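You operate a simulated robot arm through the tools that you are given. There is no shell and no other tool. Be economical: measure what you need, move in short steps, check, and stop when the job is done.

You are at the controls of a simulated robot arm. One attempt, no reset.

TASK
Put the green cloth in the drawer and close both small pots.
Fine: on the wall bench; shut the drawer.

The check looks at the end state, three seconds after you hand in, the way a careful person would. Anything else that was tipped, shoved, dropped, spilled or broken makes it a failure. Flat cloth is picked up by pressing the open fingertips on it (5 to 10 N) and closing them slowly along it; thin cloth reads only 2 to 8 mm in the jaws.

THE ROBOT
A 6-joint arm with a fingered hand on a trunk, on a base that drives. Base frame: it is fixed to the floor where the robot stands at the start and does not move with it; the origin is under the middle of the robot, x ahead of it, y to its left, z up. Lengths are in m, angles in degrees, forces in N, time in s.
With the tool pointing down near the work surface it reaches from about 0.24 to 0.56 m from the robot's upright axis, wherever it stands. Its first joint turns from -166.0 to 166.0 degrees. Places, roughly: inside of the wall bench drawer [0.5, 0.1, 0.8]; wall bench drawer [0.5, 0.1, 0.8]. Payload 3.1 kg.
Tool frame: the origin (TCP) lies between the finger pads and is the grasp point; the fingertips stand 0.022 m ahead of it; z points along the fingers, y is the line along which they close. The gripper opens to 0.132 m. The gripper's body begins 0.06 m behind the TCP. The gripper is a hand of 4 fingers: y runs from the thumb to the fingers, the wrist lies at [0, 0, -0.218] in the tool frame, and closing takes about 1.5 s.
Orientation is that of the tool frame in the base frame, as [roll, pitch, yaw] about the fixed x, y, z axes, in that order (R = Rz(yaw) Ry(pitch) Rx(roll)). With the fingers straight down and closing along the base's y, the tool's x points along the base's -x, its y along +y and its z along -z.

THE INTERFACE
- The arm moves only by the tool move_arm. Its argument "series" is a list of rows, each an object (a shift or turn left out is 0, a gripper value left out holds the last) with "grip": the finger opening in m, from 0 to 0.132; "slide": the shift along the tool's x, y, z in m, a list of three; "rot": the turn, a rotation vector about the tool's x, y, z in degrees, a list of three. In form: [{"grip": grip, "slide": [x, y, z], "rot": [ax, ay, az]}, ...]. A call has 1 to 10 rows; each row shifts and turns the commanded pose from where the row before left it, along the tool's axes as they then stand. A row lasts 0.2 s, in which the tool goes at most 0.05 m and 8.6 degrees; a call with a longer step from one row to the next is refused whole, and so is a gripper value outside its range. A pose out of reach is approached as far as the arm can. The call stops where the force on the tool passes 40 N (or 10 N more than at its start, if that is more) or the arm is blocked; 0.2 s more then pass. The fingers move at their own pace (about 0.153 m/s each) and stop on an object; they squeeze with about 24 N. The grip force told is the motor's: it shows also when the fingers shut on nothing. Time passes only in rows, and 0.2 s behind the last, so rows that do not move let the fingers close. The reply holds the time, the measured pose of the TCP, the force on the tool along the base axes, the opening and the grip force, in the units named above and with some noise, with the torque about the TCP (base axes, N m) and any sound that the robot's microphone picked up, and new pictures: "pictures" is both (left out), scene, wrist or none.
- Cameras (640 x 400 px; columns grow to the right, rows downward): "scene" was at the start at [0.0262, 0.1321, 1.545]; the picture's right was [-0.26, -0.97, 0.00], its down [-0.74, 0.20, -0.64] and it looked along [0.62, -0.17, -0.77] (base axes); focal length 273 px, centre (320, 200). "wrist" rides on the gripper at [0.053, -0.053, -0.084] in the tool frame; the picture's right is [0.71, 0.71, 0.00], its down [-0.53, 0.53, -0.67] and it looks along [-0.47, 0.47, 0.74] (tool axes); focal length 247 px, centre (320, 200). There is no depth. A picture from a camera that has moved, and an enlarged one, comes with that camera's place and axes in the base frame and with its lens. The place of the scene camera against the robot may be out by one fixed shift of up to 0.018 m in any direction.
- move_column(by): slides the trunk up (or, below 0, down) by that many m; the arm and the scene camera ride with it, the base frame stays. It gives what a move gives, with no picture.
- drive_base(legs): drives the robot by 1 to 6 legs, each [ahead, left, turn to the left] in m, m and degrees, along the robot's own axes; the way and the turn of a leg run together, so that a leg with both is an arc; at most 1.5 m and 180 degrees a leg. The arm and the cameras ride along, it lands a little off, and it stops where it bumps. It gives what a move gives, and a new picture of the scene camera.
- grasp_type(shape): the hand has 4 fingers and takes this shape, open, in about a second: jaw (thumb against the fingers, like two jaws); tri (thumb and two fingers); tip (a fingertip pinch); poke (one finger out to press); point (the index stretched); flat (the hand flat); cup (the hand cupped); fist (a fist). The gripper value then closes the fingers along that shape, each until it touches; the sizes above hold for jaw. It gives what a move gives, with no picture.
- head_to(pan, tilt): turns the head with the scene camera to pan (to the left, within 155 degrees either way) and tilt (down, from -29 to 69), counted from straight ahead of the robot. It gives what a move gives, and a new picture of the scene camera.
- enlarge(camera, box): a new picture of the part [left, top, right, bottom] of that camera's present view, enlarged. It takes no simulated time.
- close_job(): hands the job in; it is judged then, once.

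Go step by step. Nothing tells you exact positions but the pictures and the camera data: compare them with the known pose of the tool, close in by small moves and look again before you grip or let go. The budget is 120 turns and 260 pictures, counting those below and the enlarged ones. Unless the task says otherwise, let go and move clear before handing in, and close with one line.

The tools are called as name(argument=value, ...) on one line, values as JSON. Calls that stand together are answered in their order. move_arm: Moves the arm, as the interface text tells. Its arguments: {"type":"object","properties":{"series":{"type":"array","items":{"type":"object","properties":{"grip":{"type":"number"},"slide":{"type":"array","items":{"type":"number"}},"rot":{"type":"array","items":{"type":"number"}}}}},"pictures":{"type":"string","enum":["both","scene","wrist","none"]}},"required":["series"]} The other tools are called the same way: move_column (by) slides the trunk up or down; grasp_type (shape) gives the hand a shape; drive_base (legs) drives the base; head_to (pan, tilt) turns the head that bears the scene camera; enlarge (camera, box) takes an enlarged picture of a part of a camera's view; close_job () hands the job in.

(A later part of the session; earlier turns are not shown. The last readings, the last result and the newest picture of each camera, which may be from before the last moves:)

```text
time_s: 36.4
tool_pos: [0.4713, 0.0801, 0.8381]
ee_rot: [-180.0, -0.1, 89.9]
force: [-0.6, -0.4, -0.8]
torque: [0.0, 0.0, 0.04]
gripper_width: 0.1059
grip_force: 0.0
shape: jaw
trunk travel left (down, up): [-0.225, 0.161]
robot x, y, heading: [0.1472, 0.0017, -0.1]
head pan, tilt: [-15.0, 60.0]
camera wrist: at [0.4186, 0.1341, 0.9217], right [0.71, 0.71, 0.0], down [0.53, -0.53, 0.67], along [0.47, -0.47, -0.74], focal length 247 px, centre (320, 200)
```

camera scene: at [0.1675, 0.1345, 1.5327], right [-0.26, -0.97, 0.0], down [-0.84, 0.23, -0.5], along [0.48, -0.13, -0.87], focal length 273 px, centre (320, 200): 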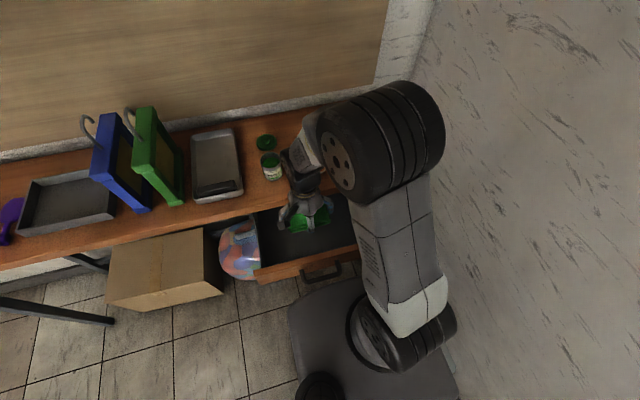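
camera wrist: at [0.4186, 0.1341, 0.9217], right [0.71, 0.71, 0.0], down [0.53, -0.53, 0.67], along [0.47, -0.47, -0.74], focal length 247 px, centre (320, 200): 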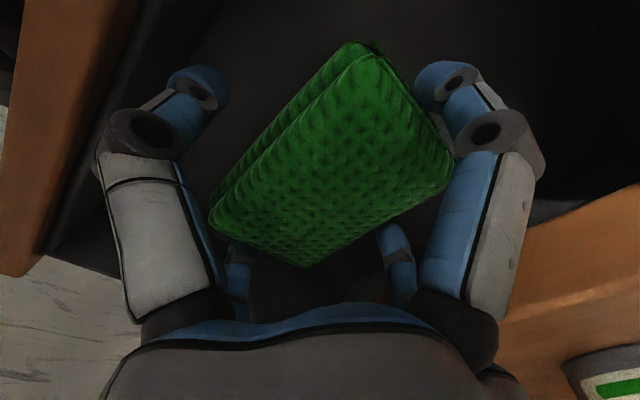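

move_arm(series=[{"slide": [0, 0, -0.015]}, {"slide": [0, 0, -0.03]}, {"slide": [0, 0, -0.04]}, {"slide": [0, 0, -0.04]}])

```text
time_s: 37.4
tool_pos: [0.4711, 0.0815, 0.9619]
ee_rot: [180.0, 0.0, 90.0]
force: [-0.4, 0.2, -0.7]
torque: [0.01, -0.05, -0.01]
gripper_width: 0.1063
grip_force: 0.1
shape: jaw
trunk travel left (down, up): [-0.225, 0.161]
robot x, y, heading: [0.1512, -0.0015, -0.3]
head pan, tilt: [-15.0, 60.0]
camera scene: at [0.1667, 0.1343, 1.5327], right [-0.26, -0.97, 0.0], down [-0.84, 0.23, -0.5], along [0.48, -0.13, -0.87], focal length 273 px, centre (320, 200)
camera wrist: at [0.4185, 0.1347, 1.0463], right [0.71, 0.71, 0.0], down [0.53, -0.53, 0.67], along [0.47, -0.47, -0.74], focal length 247 px, centre (320, 200)
```

scene: 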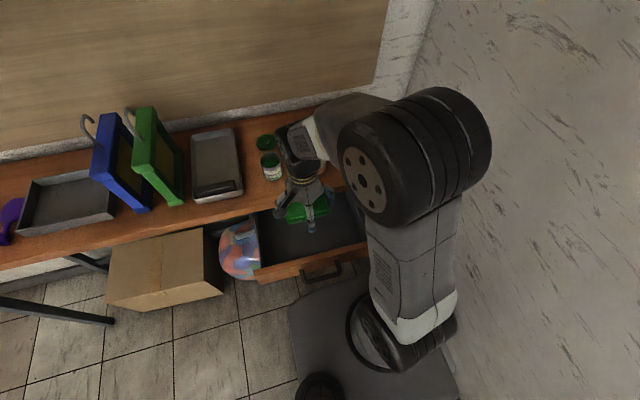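
wrist: 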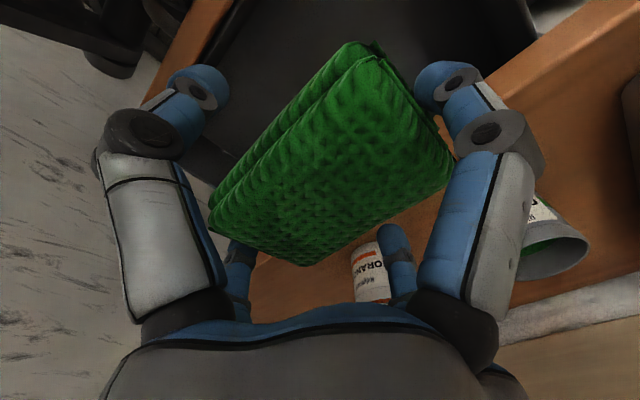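

The ends of the pad are still pinched by the other finger pair. I go back down a bit and open further in small steps.

move_arm(series=[{"slide": [0, 0, 0.04]}, {"slide": [0, 0, 0.04]}, {"slide": [0, 0, 0.02]}, {"slide": [0, 0, 0.01]}, {"grip": 0.11}, {"grip": 0.114}, {"grip": 0.118}, {"grip": 0.118}], pictures="wrist")

```text
time_s: 39.2
tool_pos: [0.4714, 0.081, 0.8541]
ee_rot: [179.9, -0.1, 89.9]
force: [-0.5, 0.5, -0.5]
torque: [0.0, 0.01, -0.03]
gripper_width: 0.1179
grip_force: 0.0
shape: jaw
trunk travel left (down, up): [-0.225, 0.161]
robot x, y, heading: [0.1493, -0.0005, 0.0]
head pan, tilt: [-15.0, 60.0]
camera wrist: at [0.4186, 0.1353, 0.9379], right [0.71, 0.71, 0.0], down [0.53, -0.53, 0.67], along [0.47, -0.47, -0.74], focal length 247 px, centre (320, 200)
```

wrist: 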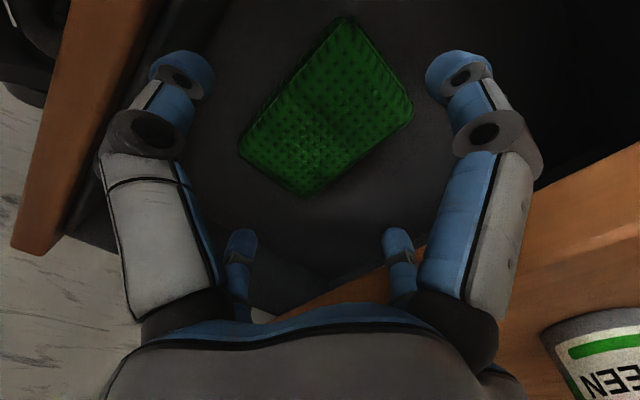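

The cloth now lies flat on the drawer floor. I raise the hand, turn it back, close the fingers and back the base off so I can push the drawer front.

move_arm(series=[{"slide": [0, 0, -0.04]}, {"slide": [0, 0, -0.045]}, {"slide": [0, 0, -0.045]}, {"slide": [0, 0, -0.045]}, {"rot": [0, 0, -8.5], "grip": 0.0}, {"rot": [0, 0, -8.5]}, {"rot": [0, 0, -8.5]}, {"rot": [0, 0, -8.5]}, {"rot": [0, 0, -8.5]}, {"rot": [0, 0, -8.5]}], pictures="none")

move_arm(series=[{"rot": [0, 0, -8.5]}, {"rot": [0, 0, -8.5]}, {"rot": [0, 0, -8.5]}, {"rot": [0, 0, -8.5]}, {"rot": [0, 0, -5]}, {"rot": [0, 0, 0]}], pictures="none")

drive_base(legs=[[-0.16, 0, 0]])

```text
time_s: 41.4
tool_pos: [0.4716, 0.0799, 1.0289]
ee_rot: [179.9, 0.1, 141.1]
force: [0.0, 0.5, 0.5]
torque: [-0.01, 0.0, 0.02]
gripper_width: 0.0002
grip_force: 23.6
shape: jaw
trunk travel left (down, up): [-0.225, 0.161]
robot x, y, heading: [0.1504, 0.0014, 0.1]
head pan, tilt: [-15.0, 60.0]
```

```text
time_s: 42.8
tool_pos: [0.4706, 0.0794, 1.029]
ee_rot: [179.9, 0.0, -180.0]
force: [-0.7, 0.9, 0.9]
torque: [-0.04, 0.01, 0.0]
gripper_width: 0.0002
grip_force: 24.1
shape: jaw
trunk travel left (down, up): [-0.225, 0.161]
robot x, y, heading: [0.1497, 0.0004, -0.2]
head pan, tilt: [-15.0, 60.0]
```

```text
time_s: 44.2
tool_pos: [0.3088, 0.0804, 1.0288]
ee_rot: [180.0, 0.1, 179.8]
force: [0.5, 0.0, -0.4]
torque: [0.01, -0.02, 0.02]
gripper_width: 0.0
grip_force: 23.7
shape: jaw
trunk travel left (down, up): [-0.225, 0.161]
robot x, y, heading: [-0.0154, 0.0019, -0.1]
head pan, tilt: [-15.0, 60.0]
camera scene: at [0.0043, 0.1348, 1.5327], right [-0.26, -0.97, 0.0], down [-0.84, 0.23, -0.5], along [0.48, -0.13, -0.87], focal length 273 px, centre (320, 200)
```

scene: 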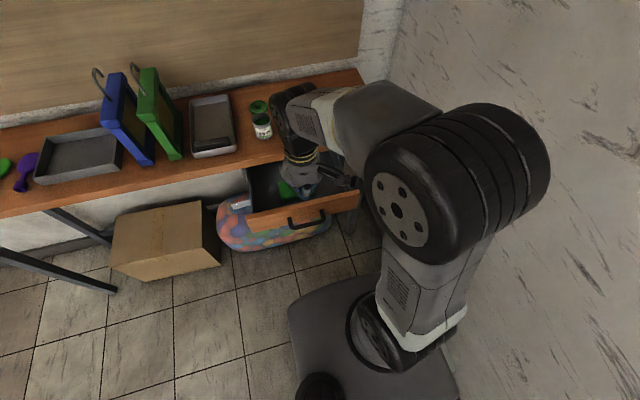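

Handle bar is around x≈0.355. I pull back a bit, lower in front of it and look.

move_arm(series=[{"slide": [0.035, 0, 0]}, {"slide": [0, 0, 0.045]}, {"slide": [0, 0, 0.045]}, {"slide": [0, 0, 0.045]}, {"slide": [0, 0, 0.045]}, {"slide": [0, 0, 0.03]}, {"slide": [0, 0, 0]}])

enlarge(camera="scene", box=[210, 130, 390, 280])

```text
time_s: 45.8
tool_pos: [0.2732, 0.0815, 0.8167]
ee_rot: [179.9, 0.0, 179.9]
force: [0.0, 0.6, 1.0]
torque: [0.04, -0.02, 0.0]
gripper_width: 0.0
grip_force: 24.0
shape: jaw
trunk travel left (down, up): [-0.225, 0.161]
robot x, y, heading: [-0.0125, -0.0019, 0.1]
head pan, tilt: [-15.0, 60.0]
camera scene: at [0.0058, 0.1347, 1.5327], right [-0.26, -0.97, 0.0], down [-0.84, 0.23, -0.5], along [0.48, -0.13, -0.87], focal length 273 px, centre (320, 200)
camera wrist: at [0.2203, 0.0277, 0.901], right [-0.71, 0.71, 0.0], down [0.53, 0.53, 0.67], along [0.47, 0.47, -0.74], focal length 247 px, centre (320, 200)
```

scene: 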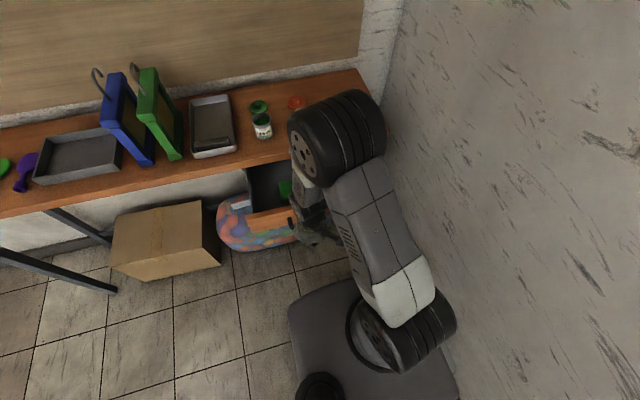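
wrist: 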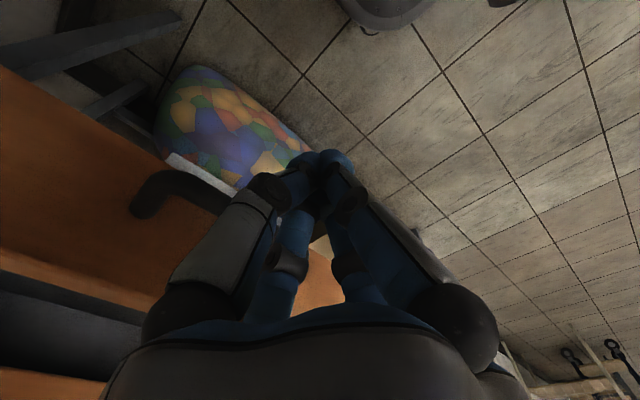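

```text
2.67 times, centred on (300, 205) of scene
camera zoom: at [0.0058, 0.1347, 1.5327], right [-0.26, -0.97, 0.0], down [-0.84, 0.23, -0.5], along [0.48, -0.13, -0.87], focal length 728 px, centre (373, 187)
```

zoom: 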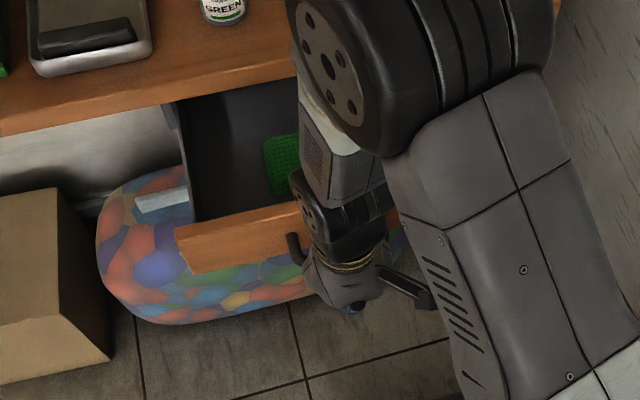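

move_arm(series=[{"slide": [0, 0, 0.012]}, {"slide": [-0.02, 0, 0]}, {"slide": [-0.02, 0, 0]}, {"slide": [-0.015, 0, 0]}, {"slide": [-0.015, 0, 0]}, {"slide": [-0.015, 0, 0]}, {"slide": [-0.015, 0, 0]}])

```text
time_s: 47.4
tool_pos: [0.376, 0.0802, 0.8061]
ee_rot: [-180.0, -0.1, 179.9]
force: [-0.2, 0.0, -1.1]
torque: [0.03, -0.01, -0.01]
gripper_width: 0.0002
grip_force: 24.4
shape: jaw
trunk travel left (down, up): [-0.225, 0.161]
robot x, y, heading: [-0.0126, -0.0026, -0.1]
head pan, tilt: [-15.0, 60.0]
camera scene: at [0.0065, 0.1348, 1.5327], right [-0.26, -0.97, 0.0], down [-0.84, 0.23, -0.5], along [0.48, -0.13, -0.87], focal length 273 px, centre (320, 200)
camera wrist: at [0.3231, 0.0277, 0.8902], right [-0.71, 0.71, 0.0], down [0.53, 0.53, 0.67], along [0.47, 0.47, -0.74], focal length 247 px, centre (320, 200)
```

scene: 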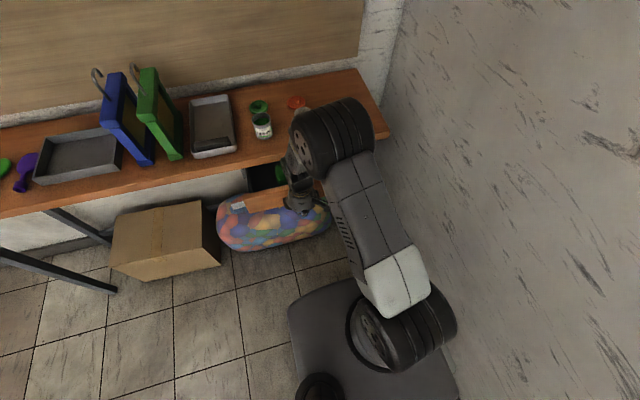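
wrist: 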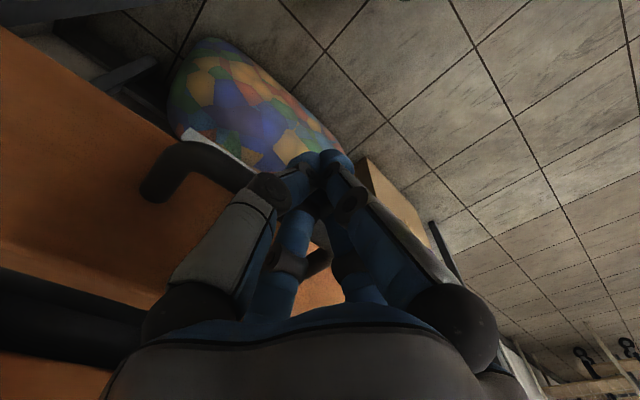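

The drawer is moving in easily. Continue pushing.

move_arm(series=[{"slide": [-0.015, 0, 0]}, {"slide": [-0.015, 0, 0]}, {"slide": [-0.015, 0, 0]}, {"slide": [-0.012, 0, 0]}, {"slide": [0, 0, 0]}])

```text
time_s: 48.6
tool_pos: [0.4303, 0.079, 0.8077]
ee_rot: [180.0, -0.1, 179.9]
force: [-0.4, -0.7, -0.9]
torque: [0.0, -0.01, 0.0]
gripper_width: 0.0
grip_force: 24.0
shape: jaw
trunk travel left (down, up): [-0.225, 0.161]
robot x, y, heading: [-0.0078, 0.0016, 0.0]
head pan, tilt: [-15.0, 60.0]
camera scene: at [0.0061, 0.1348, 1.5327], right [-0.26, -0.97, 0.0], down [-0.84, 0.23, -0.5], along [0.48, -0.13, -0.87], focal length 273 px, centre (320, 200)
camera wrist: at [0.3784, 0.0275, 0.8911], right [-0.71, 0.71, 0.0], down [0.53, 0.53, 0.67], along [0.47, 0.47, -0.74], focal length 247 px, centre (320, 200)
```

scene: 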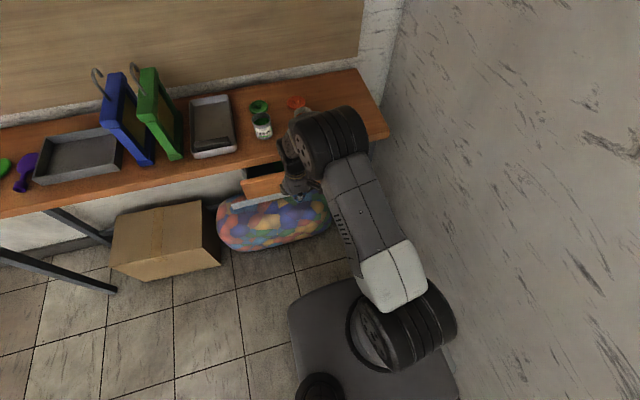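
wrist: 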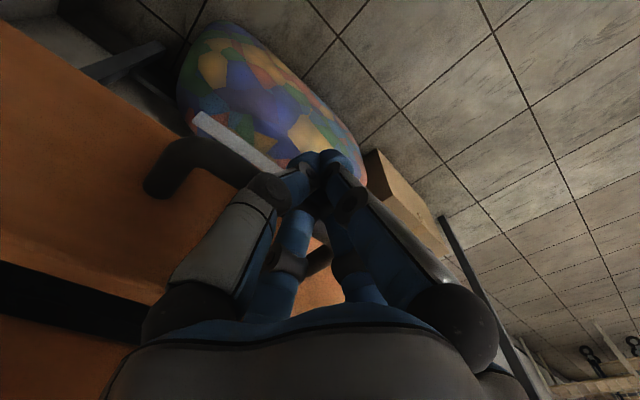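

move_arm(series=[{"slide": [-0.012, 0, 0]}, {"slide": [-0.012, 0, 0]}, {"slide": [-0.012, 0, 0]}, {"slide": [0, 0, 0]}], pictures="wrist")

```text
time_s: 49.6
tool_pos: [0.4674, 0.0813, 0.8078]
ee_rot: [-180.0, 0.1, 179.9]
force: [1.0, -0.1, -0.5]
torque: [0.0, -0.01, 0.03]
gripper_width: 0.0
grip_force: 24.4
shape: jaw
trunk travel left (down, up): [-0.225, 0.161]
robot x, y, heading: [-0.0076, -0.0002, -0.2]
head pan, tilt: [-15.0, 60.0]
camera wrist: at [0.4145, 0.027, 0.8905], right [-0.71, 0.71, 0.0], down [0.53, 0.53, 0.67], along [0.47, 0.47, -0.74], focal length 247 px, centre (320, 200)
```

wrist: 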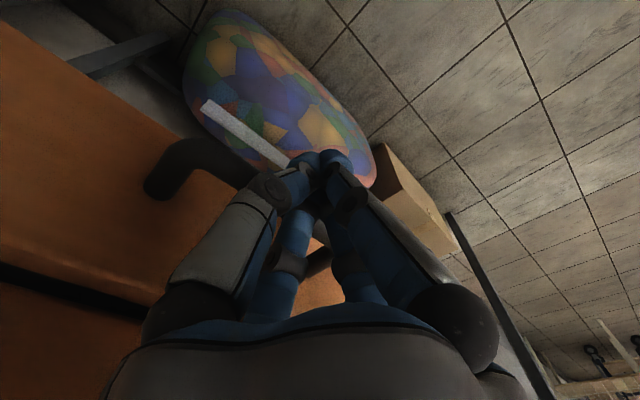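

move_arm(series=[{"slide": [-0.008, 0, 0]}, {"slide": [-0.006, 0, 0]}, {"slide": [-0.004, 0, 0]}, {"slide": [-0.004, 0, 0]}, {"slide": [0, 0, 0]}], pictures="wrist")

```text
time_s: 50.8
tool_pos: [0.4887, 0.0789, 0.8059]
ee_rot: [179.9, 0.1, 180.0]
force: [-0.4, -0.3, 0.1]
torque: [0.05, 0.04, -0.03]
gripper_width: 0.0
grip_force: 24.0
shape: jaw
trunk travel left (down, up): [-0.225, 0.161]
robot x, y, heading: [-0.0095, 0.0033, -0.2]
head pan, tilt: [-15.0, 60.0]
camera wrist: at [0.4371, 0.0266, 0.8901], right [-0.71, 0.71, 0.0], down [0.53, 0.53, 0.67], along [0.47, 0.47, -0.74], focal length 247 px, centre (320, 200)
```

wrist: 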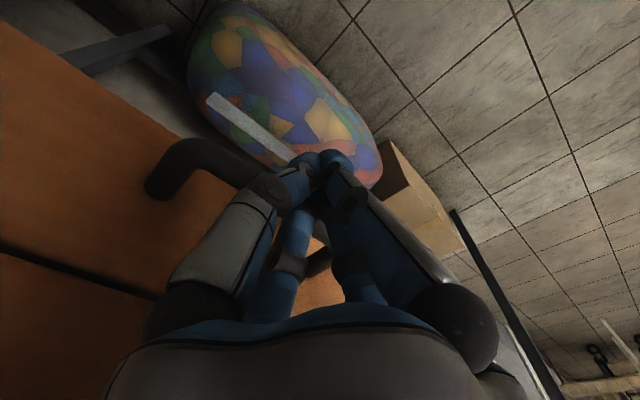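

move_arm(series=[{"slide": [-0.003, 0, 0]}, {"slide": [-0.003, 0, 0]}, {"slide": [-0.002, 0, 0]}, {"slide": [-0.002, 0, 0]}, {"slide": [0, 0, 0]}], pictures="wrist")

```text
time_s: 52.0
tool_pos: [0.4993, 0.0801, 0.8059]
ee_rot: [180.0, -0.1, 180.0]
force: [-1.6, -1.1, 0.2]
torque: [0.01, 0.02, 0.0]
gripper_width: 0.0
grip_force: 24.2
shape: jaw
trunk travel left (down, up): [-0.225, 0.161]
robot x, y, heading: [-0.0071, 0.0011, -0.1]
head pan, tilt: [-15.0, 60.0]
camera wrist: at [0.4468, 0.0271, 0.8905], right [-0.71, 0.71, 0.0], down [0.53, 0.53, 0.67], along [0.47, 0.47, -0.74], focal length 247 px, centre (320, 200)
```

wrist: 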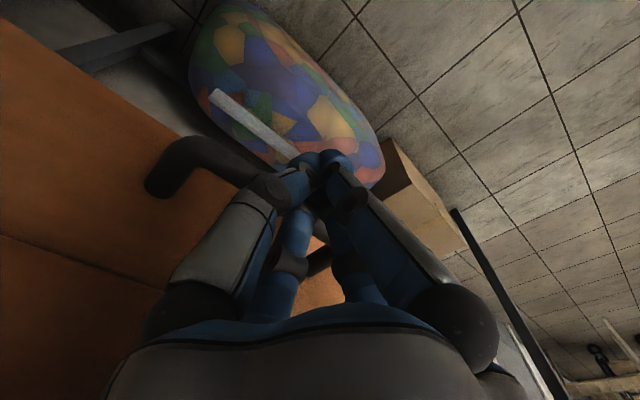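

Gap looks closed. A couple more millimetres to feel the stop, then back off.

move_arm(series=[{"slide": [-0.003, 0, 0]}, {"slide": [-0.003, 0, 0]}, {"slide": [0, 0, 0]}], pictures="wrist")

```text
time_s: 52.8
tool_pos: [0.5007, 0.0795, 0.8071]
ee_rot: [-180.0, -0.2, 179.9]
force: [-22.9, 0.2, -2.3]
torque: [0.01, 0.07, -0.01]
gripper_width: 0.0002
grip_force: 23.9
shape: jaw
trunk travel left (down, up): [-0.225, 0.161]
robot x, y, heading: [-0.0113, -0.0011, -0.1]
head pan, tilt: [-15.0, 60.0]
camera wrist: at [0.4493, 0.0272, 0.8917], right [-0.71, 0.71, 0.0], down [0.53, 0.53, 0.67], along [0.47, 0.47, -0.75], focal length 247 px, centre (320, 200)
```

wrist: 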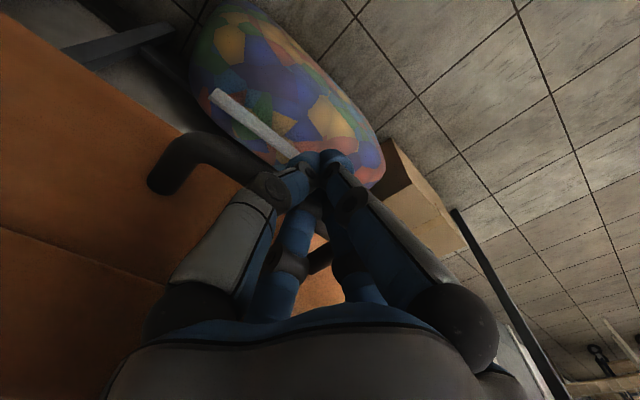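

Drawer hit its stop (23 N): shut. I back off, raise the arm, and drive forward to reach the lids.

move_arm(series=[{"slide": [0.03, 0, 0]}, {"slide": [0.04, 0, 0]}, {"slide": [0.04, 0, 0]}, {"slide": [0, 0, -0.045]}, {"slide": [0, 0, -0.045]}, {"slide": [0, 0, -0.045]}, {"slide": [0, 0, -0.045]}, {"slide": [0, 0, -0.045]}, {"slide": [0, 0, -0.045]}], pictures="none")

drive_base(legs=[[0.2, 0, 0]])

```text
time_s: 54.8
tool_pos: [0.393, 0.0802, 1.0782]
ee_rot: [-180.0, 0.0, 179.9]
force: [0.8, 0.6, -1.1]
torque: [0.01, 0.04, 0.01]
gripper_width: 0.0
grip_force: 24.5
shape: jaw
trunk travel left (down, up): [-0.225, 0.161]
robot x, y, heading: [-0.0113, 0.0021, -0.1]
head pan, tilt: [-15.0, 60.0]
```

```text
time_s: 56.4
tool_pos: [0.5952, 0.0767, 1.0776]
ee_rot: [180.0, 0.0, 179.7]
force: [0.9, 0.1, 0.3]
torque: [0.03, 0.01, -0.01]
gripper_width: 0.0
grip_force: 24.2
shape: jaw
trunk travel left (down, up): [-0.225, 0.161]
robot x, y, heading: [0.1888, -0.0011, -0.3]
head pan, tilt: [-15.0, 60.0]
camera scene: at [0.2082, 0.1339, 1.5327], right [-0.27, -0.96, 0.0], down [-0.84, 0.23, -0.5], along [0.48, -0.13, -0.87], focal length 273 px, centre (320, 200)
```

scene: 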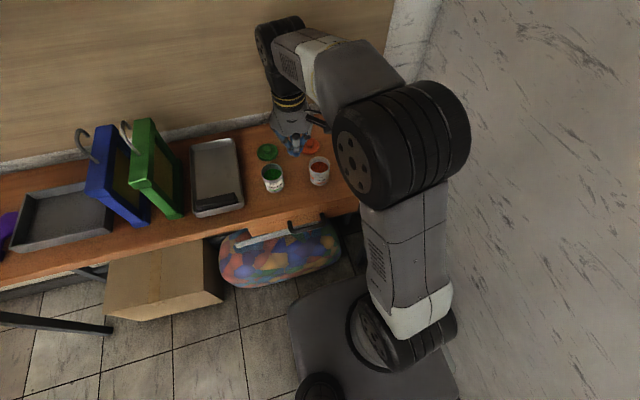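

I nudge the base 4 cm forward and 6 cm left to bring both lids within reach.

drive_base(legs=[[0.04, 0.06, 0]])

move_arm(series=[{"grip": 0.05}, {"slide": [-0.03, 0, -0.02]}, {"slide": [-0.03, 0, 0]}], pictures="wrist")

```text
time_s: 57.4
tool_pos: [0.6352, 0.137, 1.0769]
ee_rot: [-179.9, 0.0, 179.7]
force: [0.7, -0.9, 0.3]
torque: [-0.01, 0.0, 0.0]
gripper_width: 0.0001
grip_force: 23.5
shape: jaw
trunk travel left (down, up): [-0.225, 0.161]
robot x, y, heading: [0.2317, 0.0589, -0.2]
head pan, tilt: [-15.0, 60.0]
camera scene: at [0.2483, 0.1944, 1.5325], right [-0.26, -0.96, 0.0], down [-0.84, 0.23, -0.5], along [0.48, -0.13, -0.87], focal length 273 px, centre (320, 200)
```

scene: 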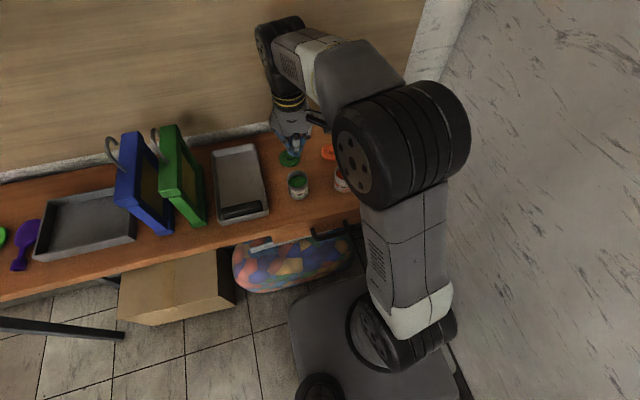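

```text
time_s: 58.2
tool_pos: [0.6959, 0.1355, 1.0959]
ee_rot: [-180.0, 0.0, 179.7]
force: [0.2, -0.8, -0.3]
torque: [-0.04, 0.01, -0.01]
gripper_width: 0.0496
grip_force: 0.1
shape: jaw
trunk travel left (down, up): [-0.225, 0.161]
robot x, y, heading: [0.2279, 0.0595, -0.2]
head pan, tilt: [-15.0, 60.0]
camera wrist: at [0.6433, 0.0833, 1.1803], right [-0.7, 0.71, 0.0], down [0.53, 0.52, 0.67], along [0.47, 0.47, -0.74], focal length 247 px, centre (320, 200)
```

wrist: 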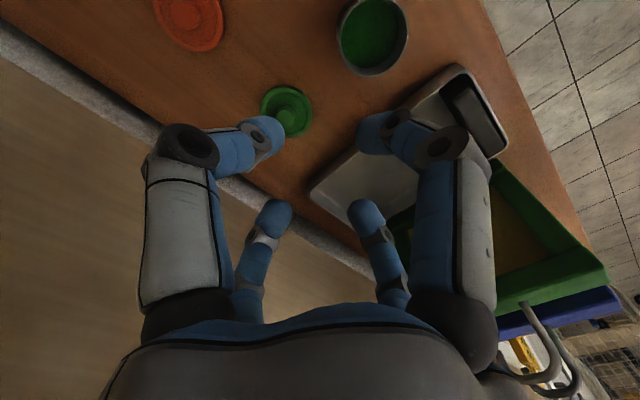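

Green pot centre ≈ (0.638, 0.137), rim z≈0.937; green lid ≈ (0.753, 0.138). Move over the lid with a narrower opening.

move_arm(series=[{"slide": [-0.02, 0, 0.04], "grip": 0.05}, {"slide": [-0.02, 0.001, 0.04]}, {"slide": [-0.018, 0.001, 0.03]}, {"slide": [0, 0, 0.02]}, {"slide": [0, 0, 0]}], pictures="wrist")

```text
time_s: 59.4
tool_pos: [0.752, 0.1363, 0.9659]
ee_rot: [180.0, 0.1, 179.8]
force: [-0.5, 0.5, -0.4]
torque: [0.0, 0.0, -0.04]
gripper_width: 0.0497
grip_force: 0.1
shape: jaw
trunk travel left (down, up): [-0.225, 0.161]
robot x, y, heading: [0.2277, 0.0561, -0.3]
head pan, tilt: [-15.0, 60.0]
camera wrist: at [0.6989, 0.0854, 1.0502], right [-0.7, 0.71, 0.0], down [0.53, 0.52, 0.67], along [0.48, 0.47, -0.74], focal length 247 px, centre (320, 200)
```

wrist: 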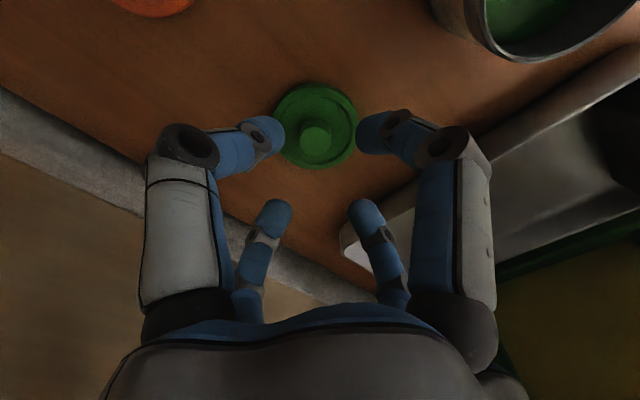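

move_arm(series=[{"slide": [-0.0055, 0.004, 0.02], "grip": 0.045}, {"slide": [0, 0, 0.015]}, {"slide": [0, 0, 0.008]}, {"slide": [0, 0, 0]}], pictures="wrist")

enlarge(camera="wrist", box=[230, 80, 410, 240])

```text
time_s: 60.4
tool_pos: [0.7562, 0.1408, 0.9237]
ee_rot: [179.9, 0.0, 179.7]
force: [-0.1, 0.2, -0.7]
torque: [-0.01, 0.03, 0.02]
gripper_width: 0.0455
grip_force: 0.1
shape: jaw
trunk travel left (down, up): [-0.225, 0.161]
robot x, y, heading: [0.2311, 0.0571, -0.4]
head pan, tilt: [-15.0, 60.0]
camera wrist: at [0.7041, 0.0889, 1.0078], right [-0.7, 0.71, 0.0], down [0.53, 0.52, 0.67], along [0.48, 0.47, -0.74], focal length 247 px, centre (320, 200)
```

wrist: 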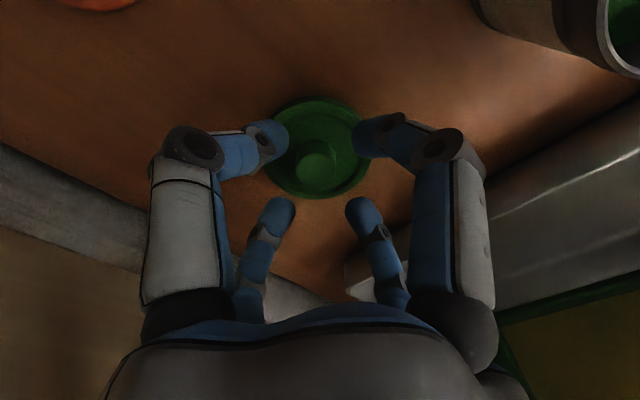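

```text
2.50 times, centred on (320, 160) of wrist
camera zoom: at [0.7041, 0.0889, 1.0078], right [-0.7, 0.71, 0.0], down [0.53, 0.52, 0.67], along [0.48, 0.47, -0.74], focal length 617 px, centre (320, 300)
```

zoom: 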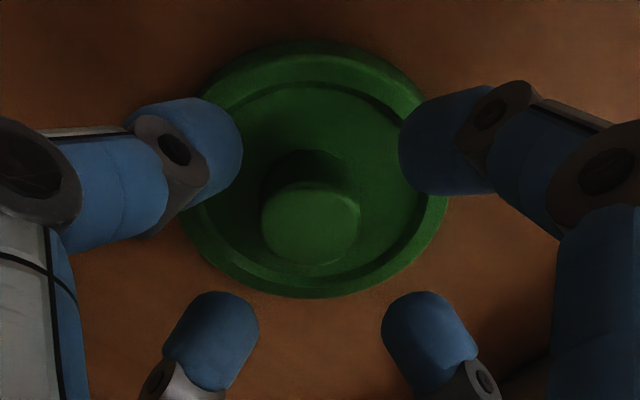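

Knob is centred under the hand (within ~1 mm). Lower until just touching the lid face.

move_arm(series=[{"slide": [-0.001, -0.001, 0.006]}, {"slide": [0, 0, 0.004]}, {"slide": [0, 0, 0.002]}, {"slide": [0, 0, 0]}], pictures="none")

```text
time_s: 61.4
tool_pos: [0.7578, 0.1404, 0.9136]
ee_rot: [179.9, 0.1, 179.7]
force: [0.5, 1.0, 3.1]
torque: [-0.01, 0.0, 0.0]
gripper_width: 0.0453
grip_force: 0.0
shape: jaw
trunk travel left (down, up): [-0.225, 0.161]
robot x, y, heading: [0.2303, 0.0555, -0.4]
head pan, tilt: [-15.0, 60.0]
```

Light contact (3 N) with the lid face. Raise 1.5 mm and close on the knob.

move_arm(series=[{"slide": [0, 0, -0.0015]}, {"grip": 0.035}, {"grip": 0.025}, {"grip": 0.015}, {"grip": 0.005}, {"grip": 0.0}, {"grip": 0.0}], pictures="wrist")

```text
time_s: 63.0
tool_pos: [0.7593, 0.1387, 0.914]
ee_rot: [179.9, 0.1, 179.7]
force: [1.0, 0.1, 0.4]
torque: [0.0, 0.0, -0.02]
gripper_width: 0.0155
grip_force: 24.0
shape: jaw
trunk travel left (down, up): [-0.225, 0.161]
robot x, y, heading: [0.2292, 0.0605, -0.1]
head pan, tilt: [-15.0, 60.0]
camera wrist: at [0.7058, 0.0878, 0.9972], right [-0.7, 0.71, 0.0], down [0.53, 0.52, 0.67], along [0.48, 0.47, -0.74], focal length 247 px, centre (320, 200)
```

wrist: 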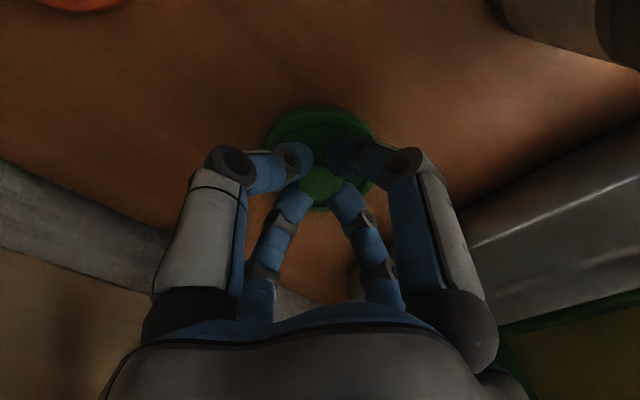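

Knob gripped at 15.5 mm. Lift straight up.

move_arm(series=[{"slide": [0, 0, -0.02]}, {"slide": [0, 0, -0.03]}, {"slide": [0, 0, -0.04]}, {"slide": [0, 0, 0]}])

```text
time_s: 64.0
tool_pos: [0.7595, 0.1378, 1.0032]
ee_rot: [-180.0, 0.0, 179.7]
force: [0.7, 0.3, -0.2]
torque: [0.0, -0.01, 0.0]
gripper_width: 0.0151
grip_force: 23.8
shape: jaw
trunk travel left (down, up): [-0.225, 0.161]
robot x, y, heading: [0.2311, 0.0582, -0.4]
head pan, tilt: [-15.0, 60.0]
camera scene: at [0.2473, 0.1927, 1.5327], right [-0.26, -0.96, 0.0], down [-0.84, 0.23, -0.5], along [0.48, -0.13, -0.87], focal length 273 px, centre (320, 200)
camera wrist: at [0.7072, 0.0864, 1.0879], right [-0.7, 0.71, 0.0], down [0.53, 0.52, 0.67], along [0.48, 0.47, -0.74], focal length 247 px, centre (320, 200)
```

scene: 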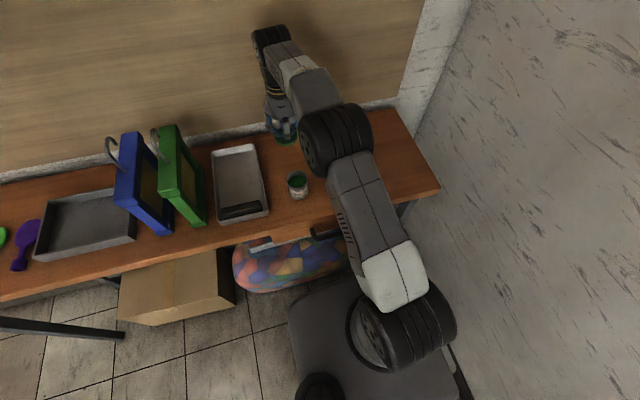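
wrist: 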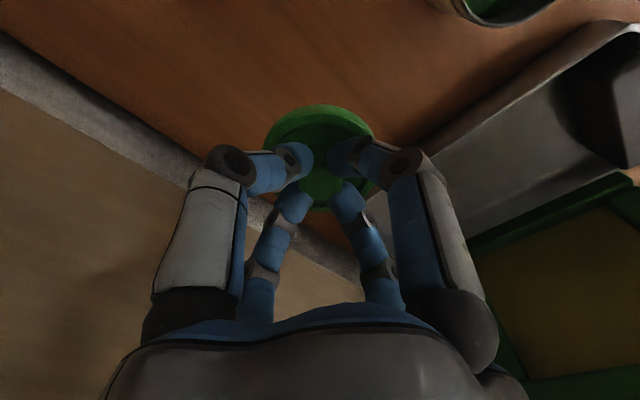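

Lid is level in the grip. I move to an intermediate point to measure the pot's rim.

move_arm(series=[{"slide": [0.03, -0.02, -0.03]}, {"slide": [0.03, -0.018, -0.02]}, {"slide": [0, 0, 0]}], pictures="wrist")

enlarge(camera="wrist", box=[260, 0, 500, 150])

```text
time_s: 64.8
tool_pos: [0.697, 0.1002, 1.054]
ee_rot: [-180.0, 0.1, 179.8]
force: [0.7, -0.3, 0.9]
torque: [-0.01, 0.0, -0.05]
gripper_width: 0.0151
grip_force: 23.8
shape: jaw
trunk travel left (down, up): [-0.225, 0.161]
robot x, y, heading: [0.2265, 0.0577, -0.6]
head pan, tilt: [-15.0, 60.0]
camera wrist: at [0.6443, 0.0486, 1.1375], right [-0.7, 0.71, 0.0], down [0.53, 0.52, 0.67], along [0.48, 0.47, -0.74], focal length 247 px, centre (320, 200)
```

wrist: 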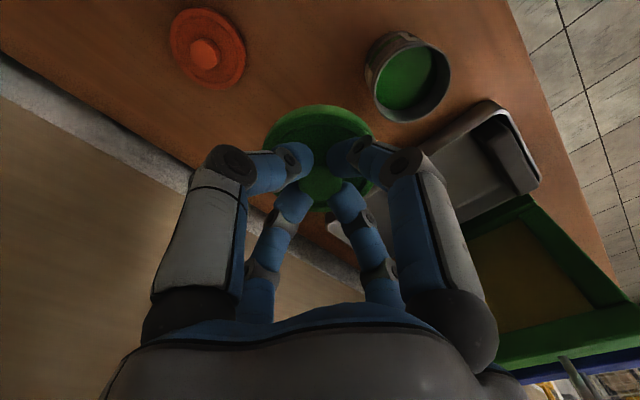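

```text
2.67 times, centred on (380, 75) of wrist
camera zoom: at [0.6443, 0.0486, 1.1375], right [-0.7, 0.71, 0.0], down [0.53, 0.52, 0.67], along [0.48, 0.47, -0.74], focal length 659 px, centre (160, 533)
```

zoom: 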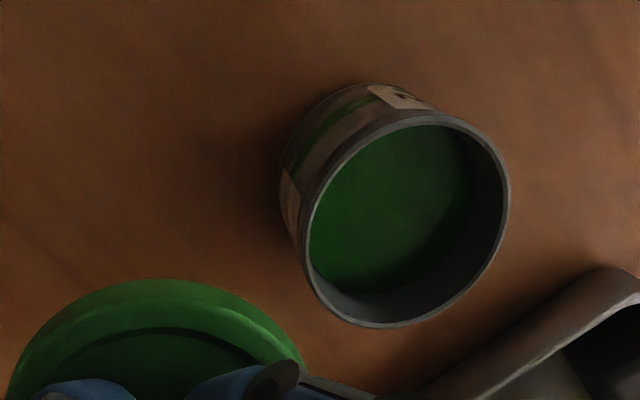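

Pot centre ≈ (0.637, 0.138). I move the lid above it and hover ~1.5 cm over the rim.

move_arm(series=[{"slide": [0.028, 0.018, -0.01]}, {"slide": [0.029, 0.02, 0]}, {"slide": [0, 0, 0.03]}, {"slide": [0, 0, 0.022]}, {"slide": [0, 0, 0]}])

enlarge(camera="wrist", box=[230, 80, 410, 240])

enlarge(camera="scene", box=[250, 110, 350, 210])

```text
time_s: 66.0
tool_pos: [0.639, 0.1417, 1.0118]
ee_rot: [-179.9, 0.0, 179.8]
force: [0.1, 0.5, 0.5]
torque: [0.01, -0.01, 0.0]
gripper_width: 0.0153
grip_force: 24.5
shape: jaw
trunk travel left (down, up): [-0.225, 0.161]
robot x, y, heading: [0.2301, 0.0598, -0.1]
head pan, tilt: [-15.0, 60.0]
camera scene: at [0.247, 0.1926, 1.5327], right [-0.26, -0.96, 0.0], down [-0.84, 0.23, -0.5], along [0.48, -0.13, -0.87], focal length 273 px, centre (320, 200)
camera wrist: at [0.5875, 0.0885, 1.0958], right [-0.7, 0.71, 0.0], down [0.53, 0.52, 0.67], along [0.48, 0.47, -0.74], focal length 247 px, centre (320, 200)
```

scene: 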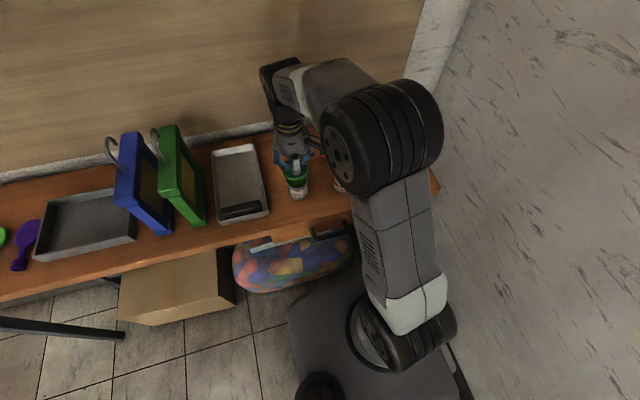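
wrist: 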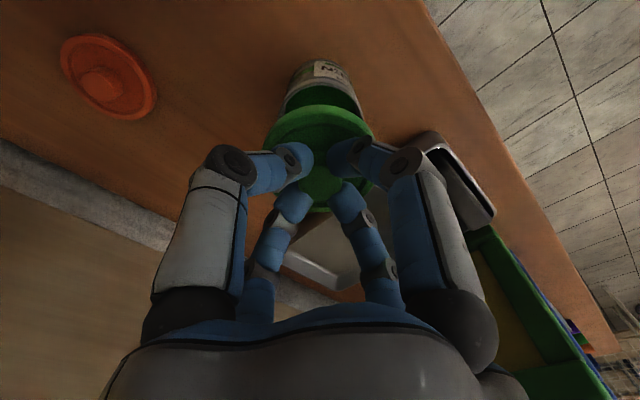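

```text
2.50 times, centred on (320, 160) of wrist
camera zoom: at [0.5875, 0.0885, 1.0958], right [-0.7, 0.71, 0.0], down [0.53, 0.52, 0.67], along [0.48, 0.47, -0.74], focal length 617 px, centre (320, 300)
```

zoom: 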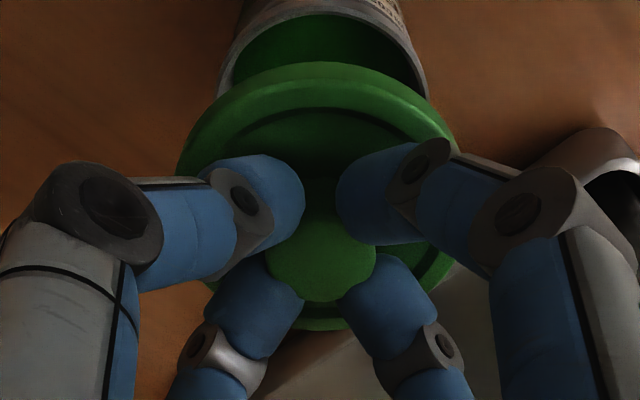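

```text
4.00 times, centred on (300, 160) of scene
camera zoom: at [0.247, 0.1926, 1.5327], right [-0.26, -0.96, 0.0], down [-0.84, 0.23, -0.5], along [0.48, -0.13, -0.87], focal length 1092 px, centre (400, 360)
```

zoom: 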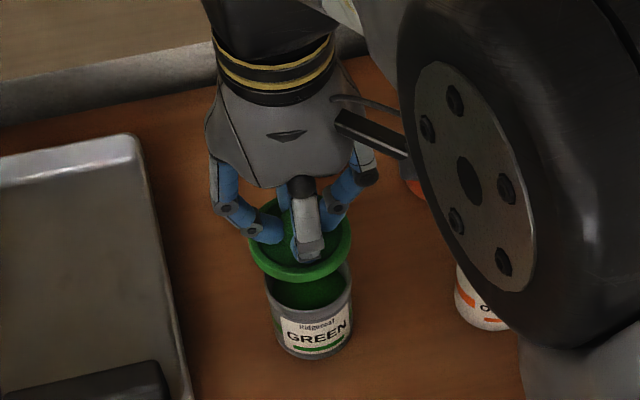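

Nearly aligned. Lower closer to the rim and compare again at higher zoom.

move_arm(series=[{"slide": [-0.002, 0, 0.012]}, {"slide": [0, 0, 0.008]}, {"slide": [0, 0, 0]}], pictures="none")

enlarge(camera="wrist", box=[250, 60, 390, 220])

enlarge(camera="scene", box=[272, 145, 328, 205])

```text
time_s: 66.8
tool_pos: [0.6441, 0.141, 0.9912]
ee_rot: [-180.0, 0.0, 179.6]
force: [-0.8, 0.2, -0.1]
torque: [-0.01, -0.02, 0.02]
gripper_width: 0.0151
grip_force: 23.9
shape: jaw
trunk travel left (down, up): [-0.225, 0.161]
robot x, y, heading: [0.2276, 0.0544, -0.2]
head pan, tilt: [-15.0, 60.0]
```

```text
2.50 times, centred on (320, 140) of wrist
camera zoom: at [0.5904, 0.0891, 1.075], right [-0.7, 0.71, 0.0], down [0.53, 0.52, 0.67], along [0.48, 0.47, -0.74], focal length 617 px, centre (320, 350)
```

zoom: 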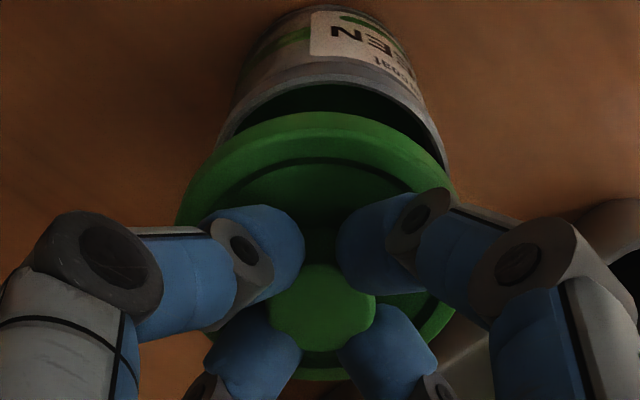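

```text
6.67 times, centred on (300, 175) of scene
camera zoom: at [0.247, 0.1926, 1.5327], right [-0.26, -0.96, 0.0], down [-0.84, 0.23, -0.5], along [0.48, -0.13, -0.87], focal length 1821 px, centre (453, 367)
```

zoom: 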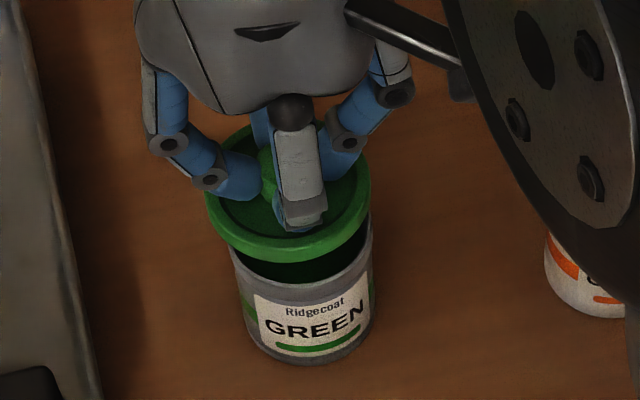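

The lid is ~6 mm too far in +x. Correct it and check again.

move_arm(series=[{"slide": [0.006, 0, 0]}, {"slide": [0, 0, 0]}], pictures="none")

enlarge(camera="wrist", box=[250, 60, 390, 220])

enlarge(camera="scene", box=[272, 145, 328, 205])

```text
time_s: 67.4
tool_pos: [0.6377, 0.1407, 0.9911]
ee_rot: [180.0, -0.1, 179.8]
force: [-0.1, 0.4, 1.2]
torque: [-0.03, -0.02, 0.03]
gripper_width: 0.0152
grip_force: 24.2
shape: jaw
trunk travel left (down, up): [-0.225, 0.161]
robot x, y, heading: [0.2312, 0.0575, -0.3]
head pan, tilt: [-15.0, 60.0]
```

```text
2.50 times, centred on (320, 140) of wrist
camera zoom: at [0.5843, 0.0891, 1.0755], right [-0.7, 0.71, 0.0], down [0.53, 0.52, 0.67], along [0.48, 0.47, -0.74], focal length 617 px, centre (320, 350)
```

zoom: 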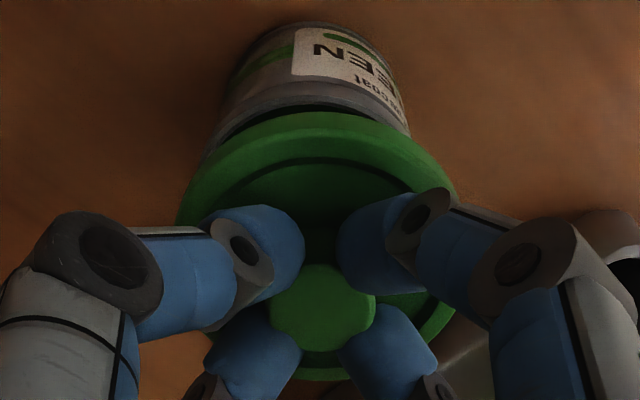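

```text
6.67 times, centred on (300, 175) of scene
camera zoom: at [0.2472, 0.1927, 1.5327], right [-0.26, -0.96, 0.0], down [-0.84, 0.23, -0.5], along [0.48, -0.13, -0.87], focal length 1821 px, centre (453, 367)
```

zoom: 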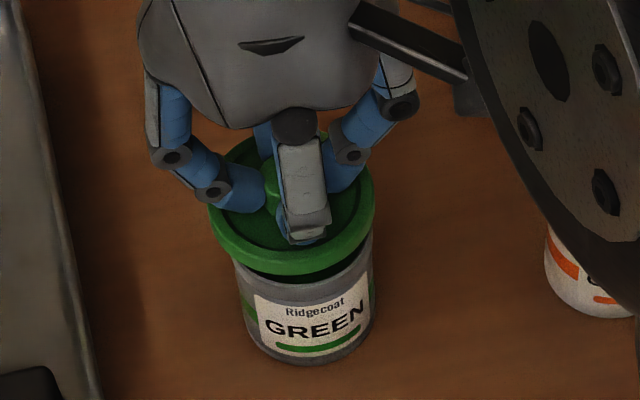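

Alignment now within ~2 mm. Apply the small correction and lower until the lid seats.

move_arm(series=[{"slide": [-0.001, -0.0015, 0.006]}, {"slide": [0, 0, 0.004]}, {"slide": [0, 0, 0.003]}, {"slide": [0, 0, 0]}], pictures="none")

enlarge(camera="scene", box=[272, 145, 328, 205])

enlarge(camera="wrist", box=[250, 60, 390, 220])

```text
time_s: 68.4
tool_pos: [0.6377, 0.1394, 0.9791]
ee_rot: [180.0, 0.0, 179.7]
force: [0.4, -0.2, 0.5]
torque: [-0.01, 0.06, -0.02]
gripper_width: 0.0151
grip_force: 24.0
shape: jaw
trunk travel left (down, up): [-0.225, 0.161]
robot x, y, heading: [0.2266, 0.0564, -0.4]
head pan, tilt: [-15.0, 60.0]
```

```text
6.67 times, centred on (300, 175) of scene
camera zoom: at [0.2469, 0.1927, 1.5327], right [-0.26, -0.96, 0.0], down [-0.84, 0.23, -0.5], along [0.48, -0.13, -0.87], focal length 1821 px, centre (453, 367)
```

zoom: 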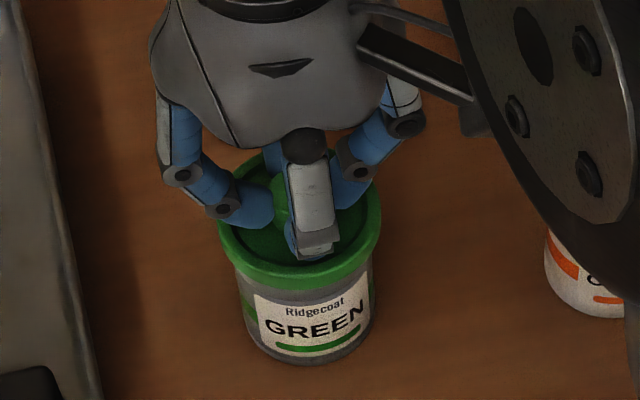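

```text
2.50 times, centred on (320, 140) of wrist
camera zoom: at [0.5856, 0.0867, 1.0623], right [-0.7, 0.71, 0.0], down [0.53, 0.52, 0.67], along [0.48, 0.47, -0.74], focal length 617 px, centre (320, 350)
```

zoom: 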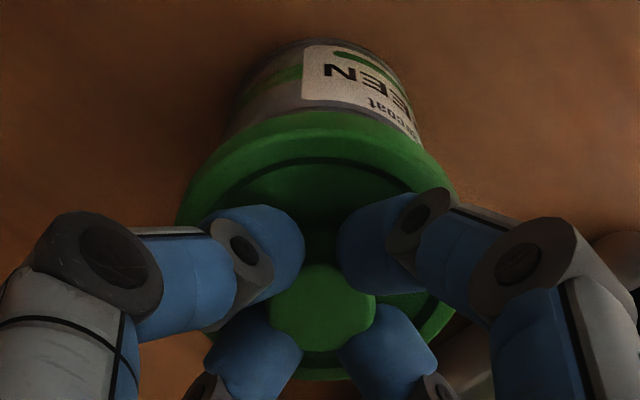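

move_arm(series=[{"slide": [0.0012, 0.0003, 0.003]}, {"slide": [0, 0, 0.003]}, {"slide": [0, 0, 0]}], pictures="none")

```text
time_s: 69.2
tool_pos: [0.6366, 0.1391, 0.9729]
ee_rot: [180.0, 0.0, 179.7]
force: [0.2, -0.2, -0.6]
torque: [-0.04, -0.02, -0.02]
gripper_width: 0.0149
grip_force: 24.3
shape: jaw
trunk travel left (down, up): [-0.225, 0.161]
robot x, y, heading: [0.2329, 0.0583, -0.1]
head pan, tilt: [-15.0, 60.0]
```

move_arm(series=[{"slide": [0, 0, 0.002]}, {"slide": [0, 0, 0.002]}, {"slide": [0, 0, 0]}], pictures="none")

enlarge(camera="scene", box=[272, 145, 328, 205])

```text
time_s: 70.0
tool_pos: [0.6382, 0.1389, 0.9689]
ee_rot: [180.0, 0.1, 179.7]
force: [3.3, -0.1, 7.2]
torque: [-0.01, -0.06, -0.02]
gripper_width: 0.0156
grip_force: 23.9
shape: jaw
trunk travel left (down, up): [-0.225, 0.161]
robot x, y, heading: [0.2307, 0.0613, -0.2]
head pan, tilt: [-15.0, 60.0]
heard: snap
```

```text
6.67 times, centred on (300, 175) of scene
camera zoom: at [0.2469, 0.1926, 1.5327], right [-0.26, -0.96, 0.0], down [-0.84, 0.23, -0.5], along [0.48, -0.13, -0.87], focal length 1821 px, centre (453, 367)
```

zoom: 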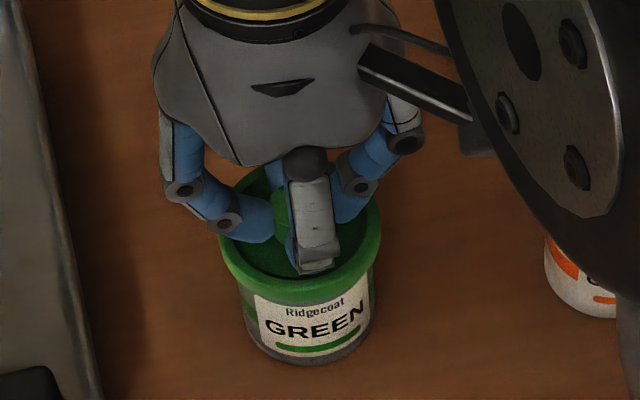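

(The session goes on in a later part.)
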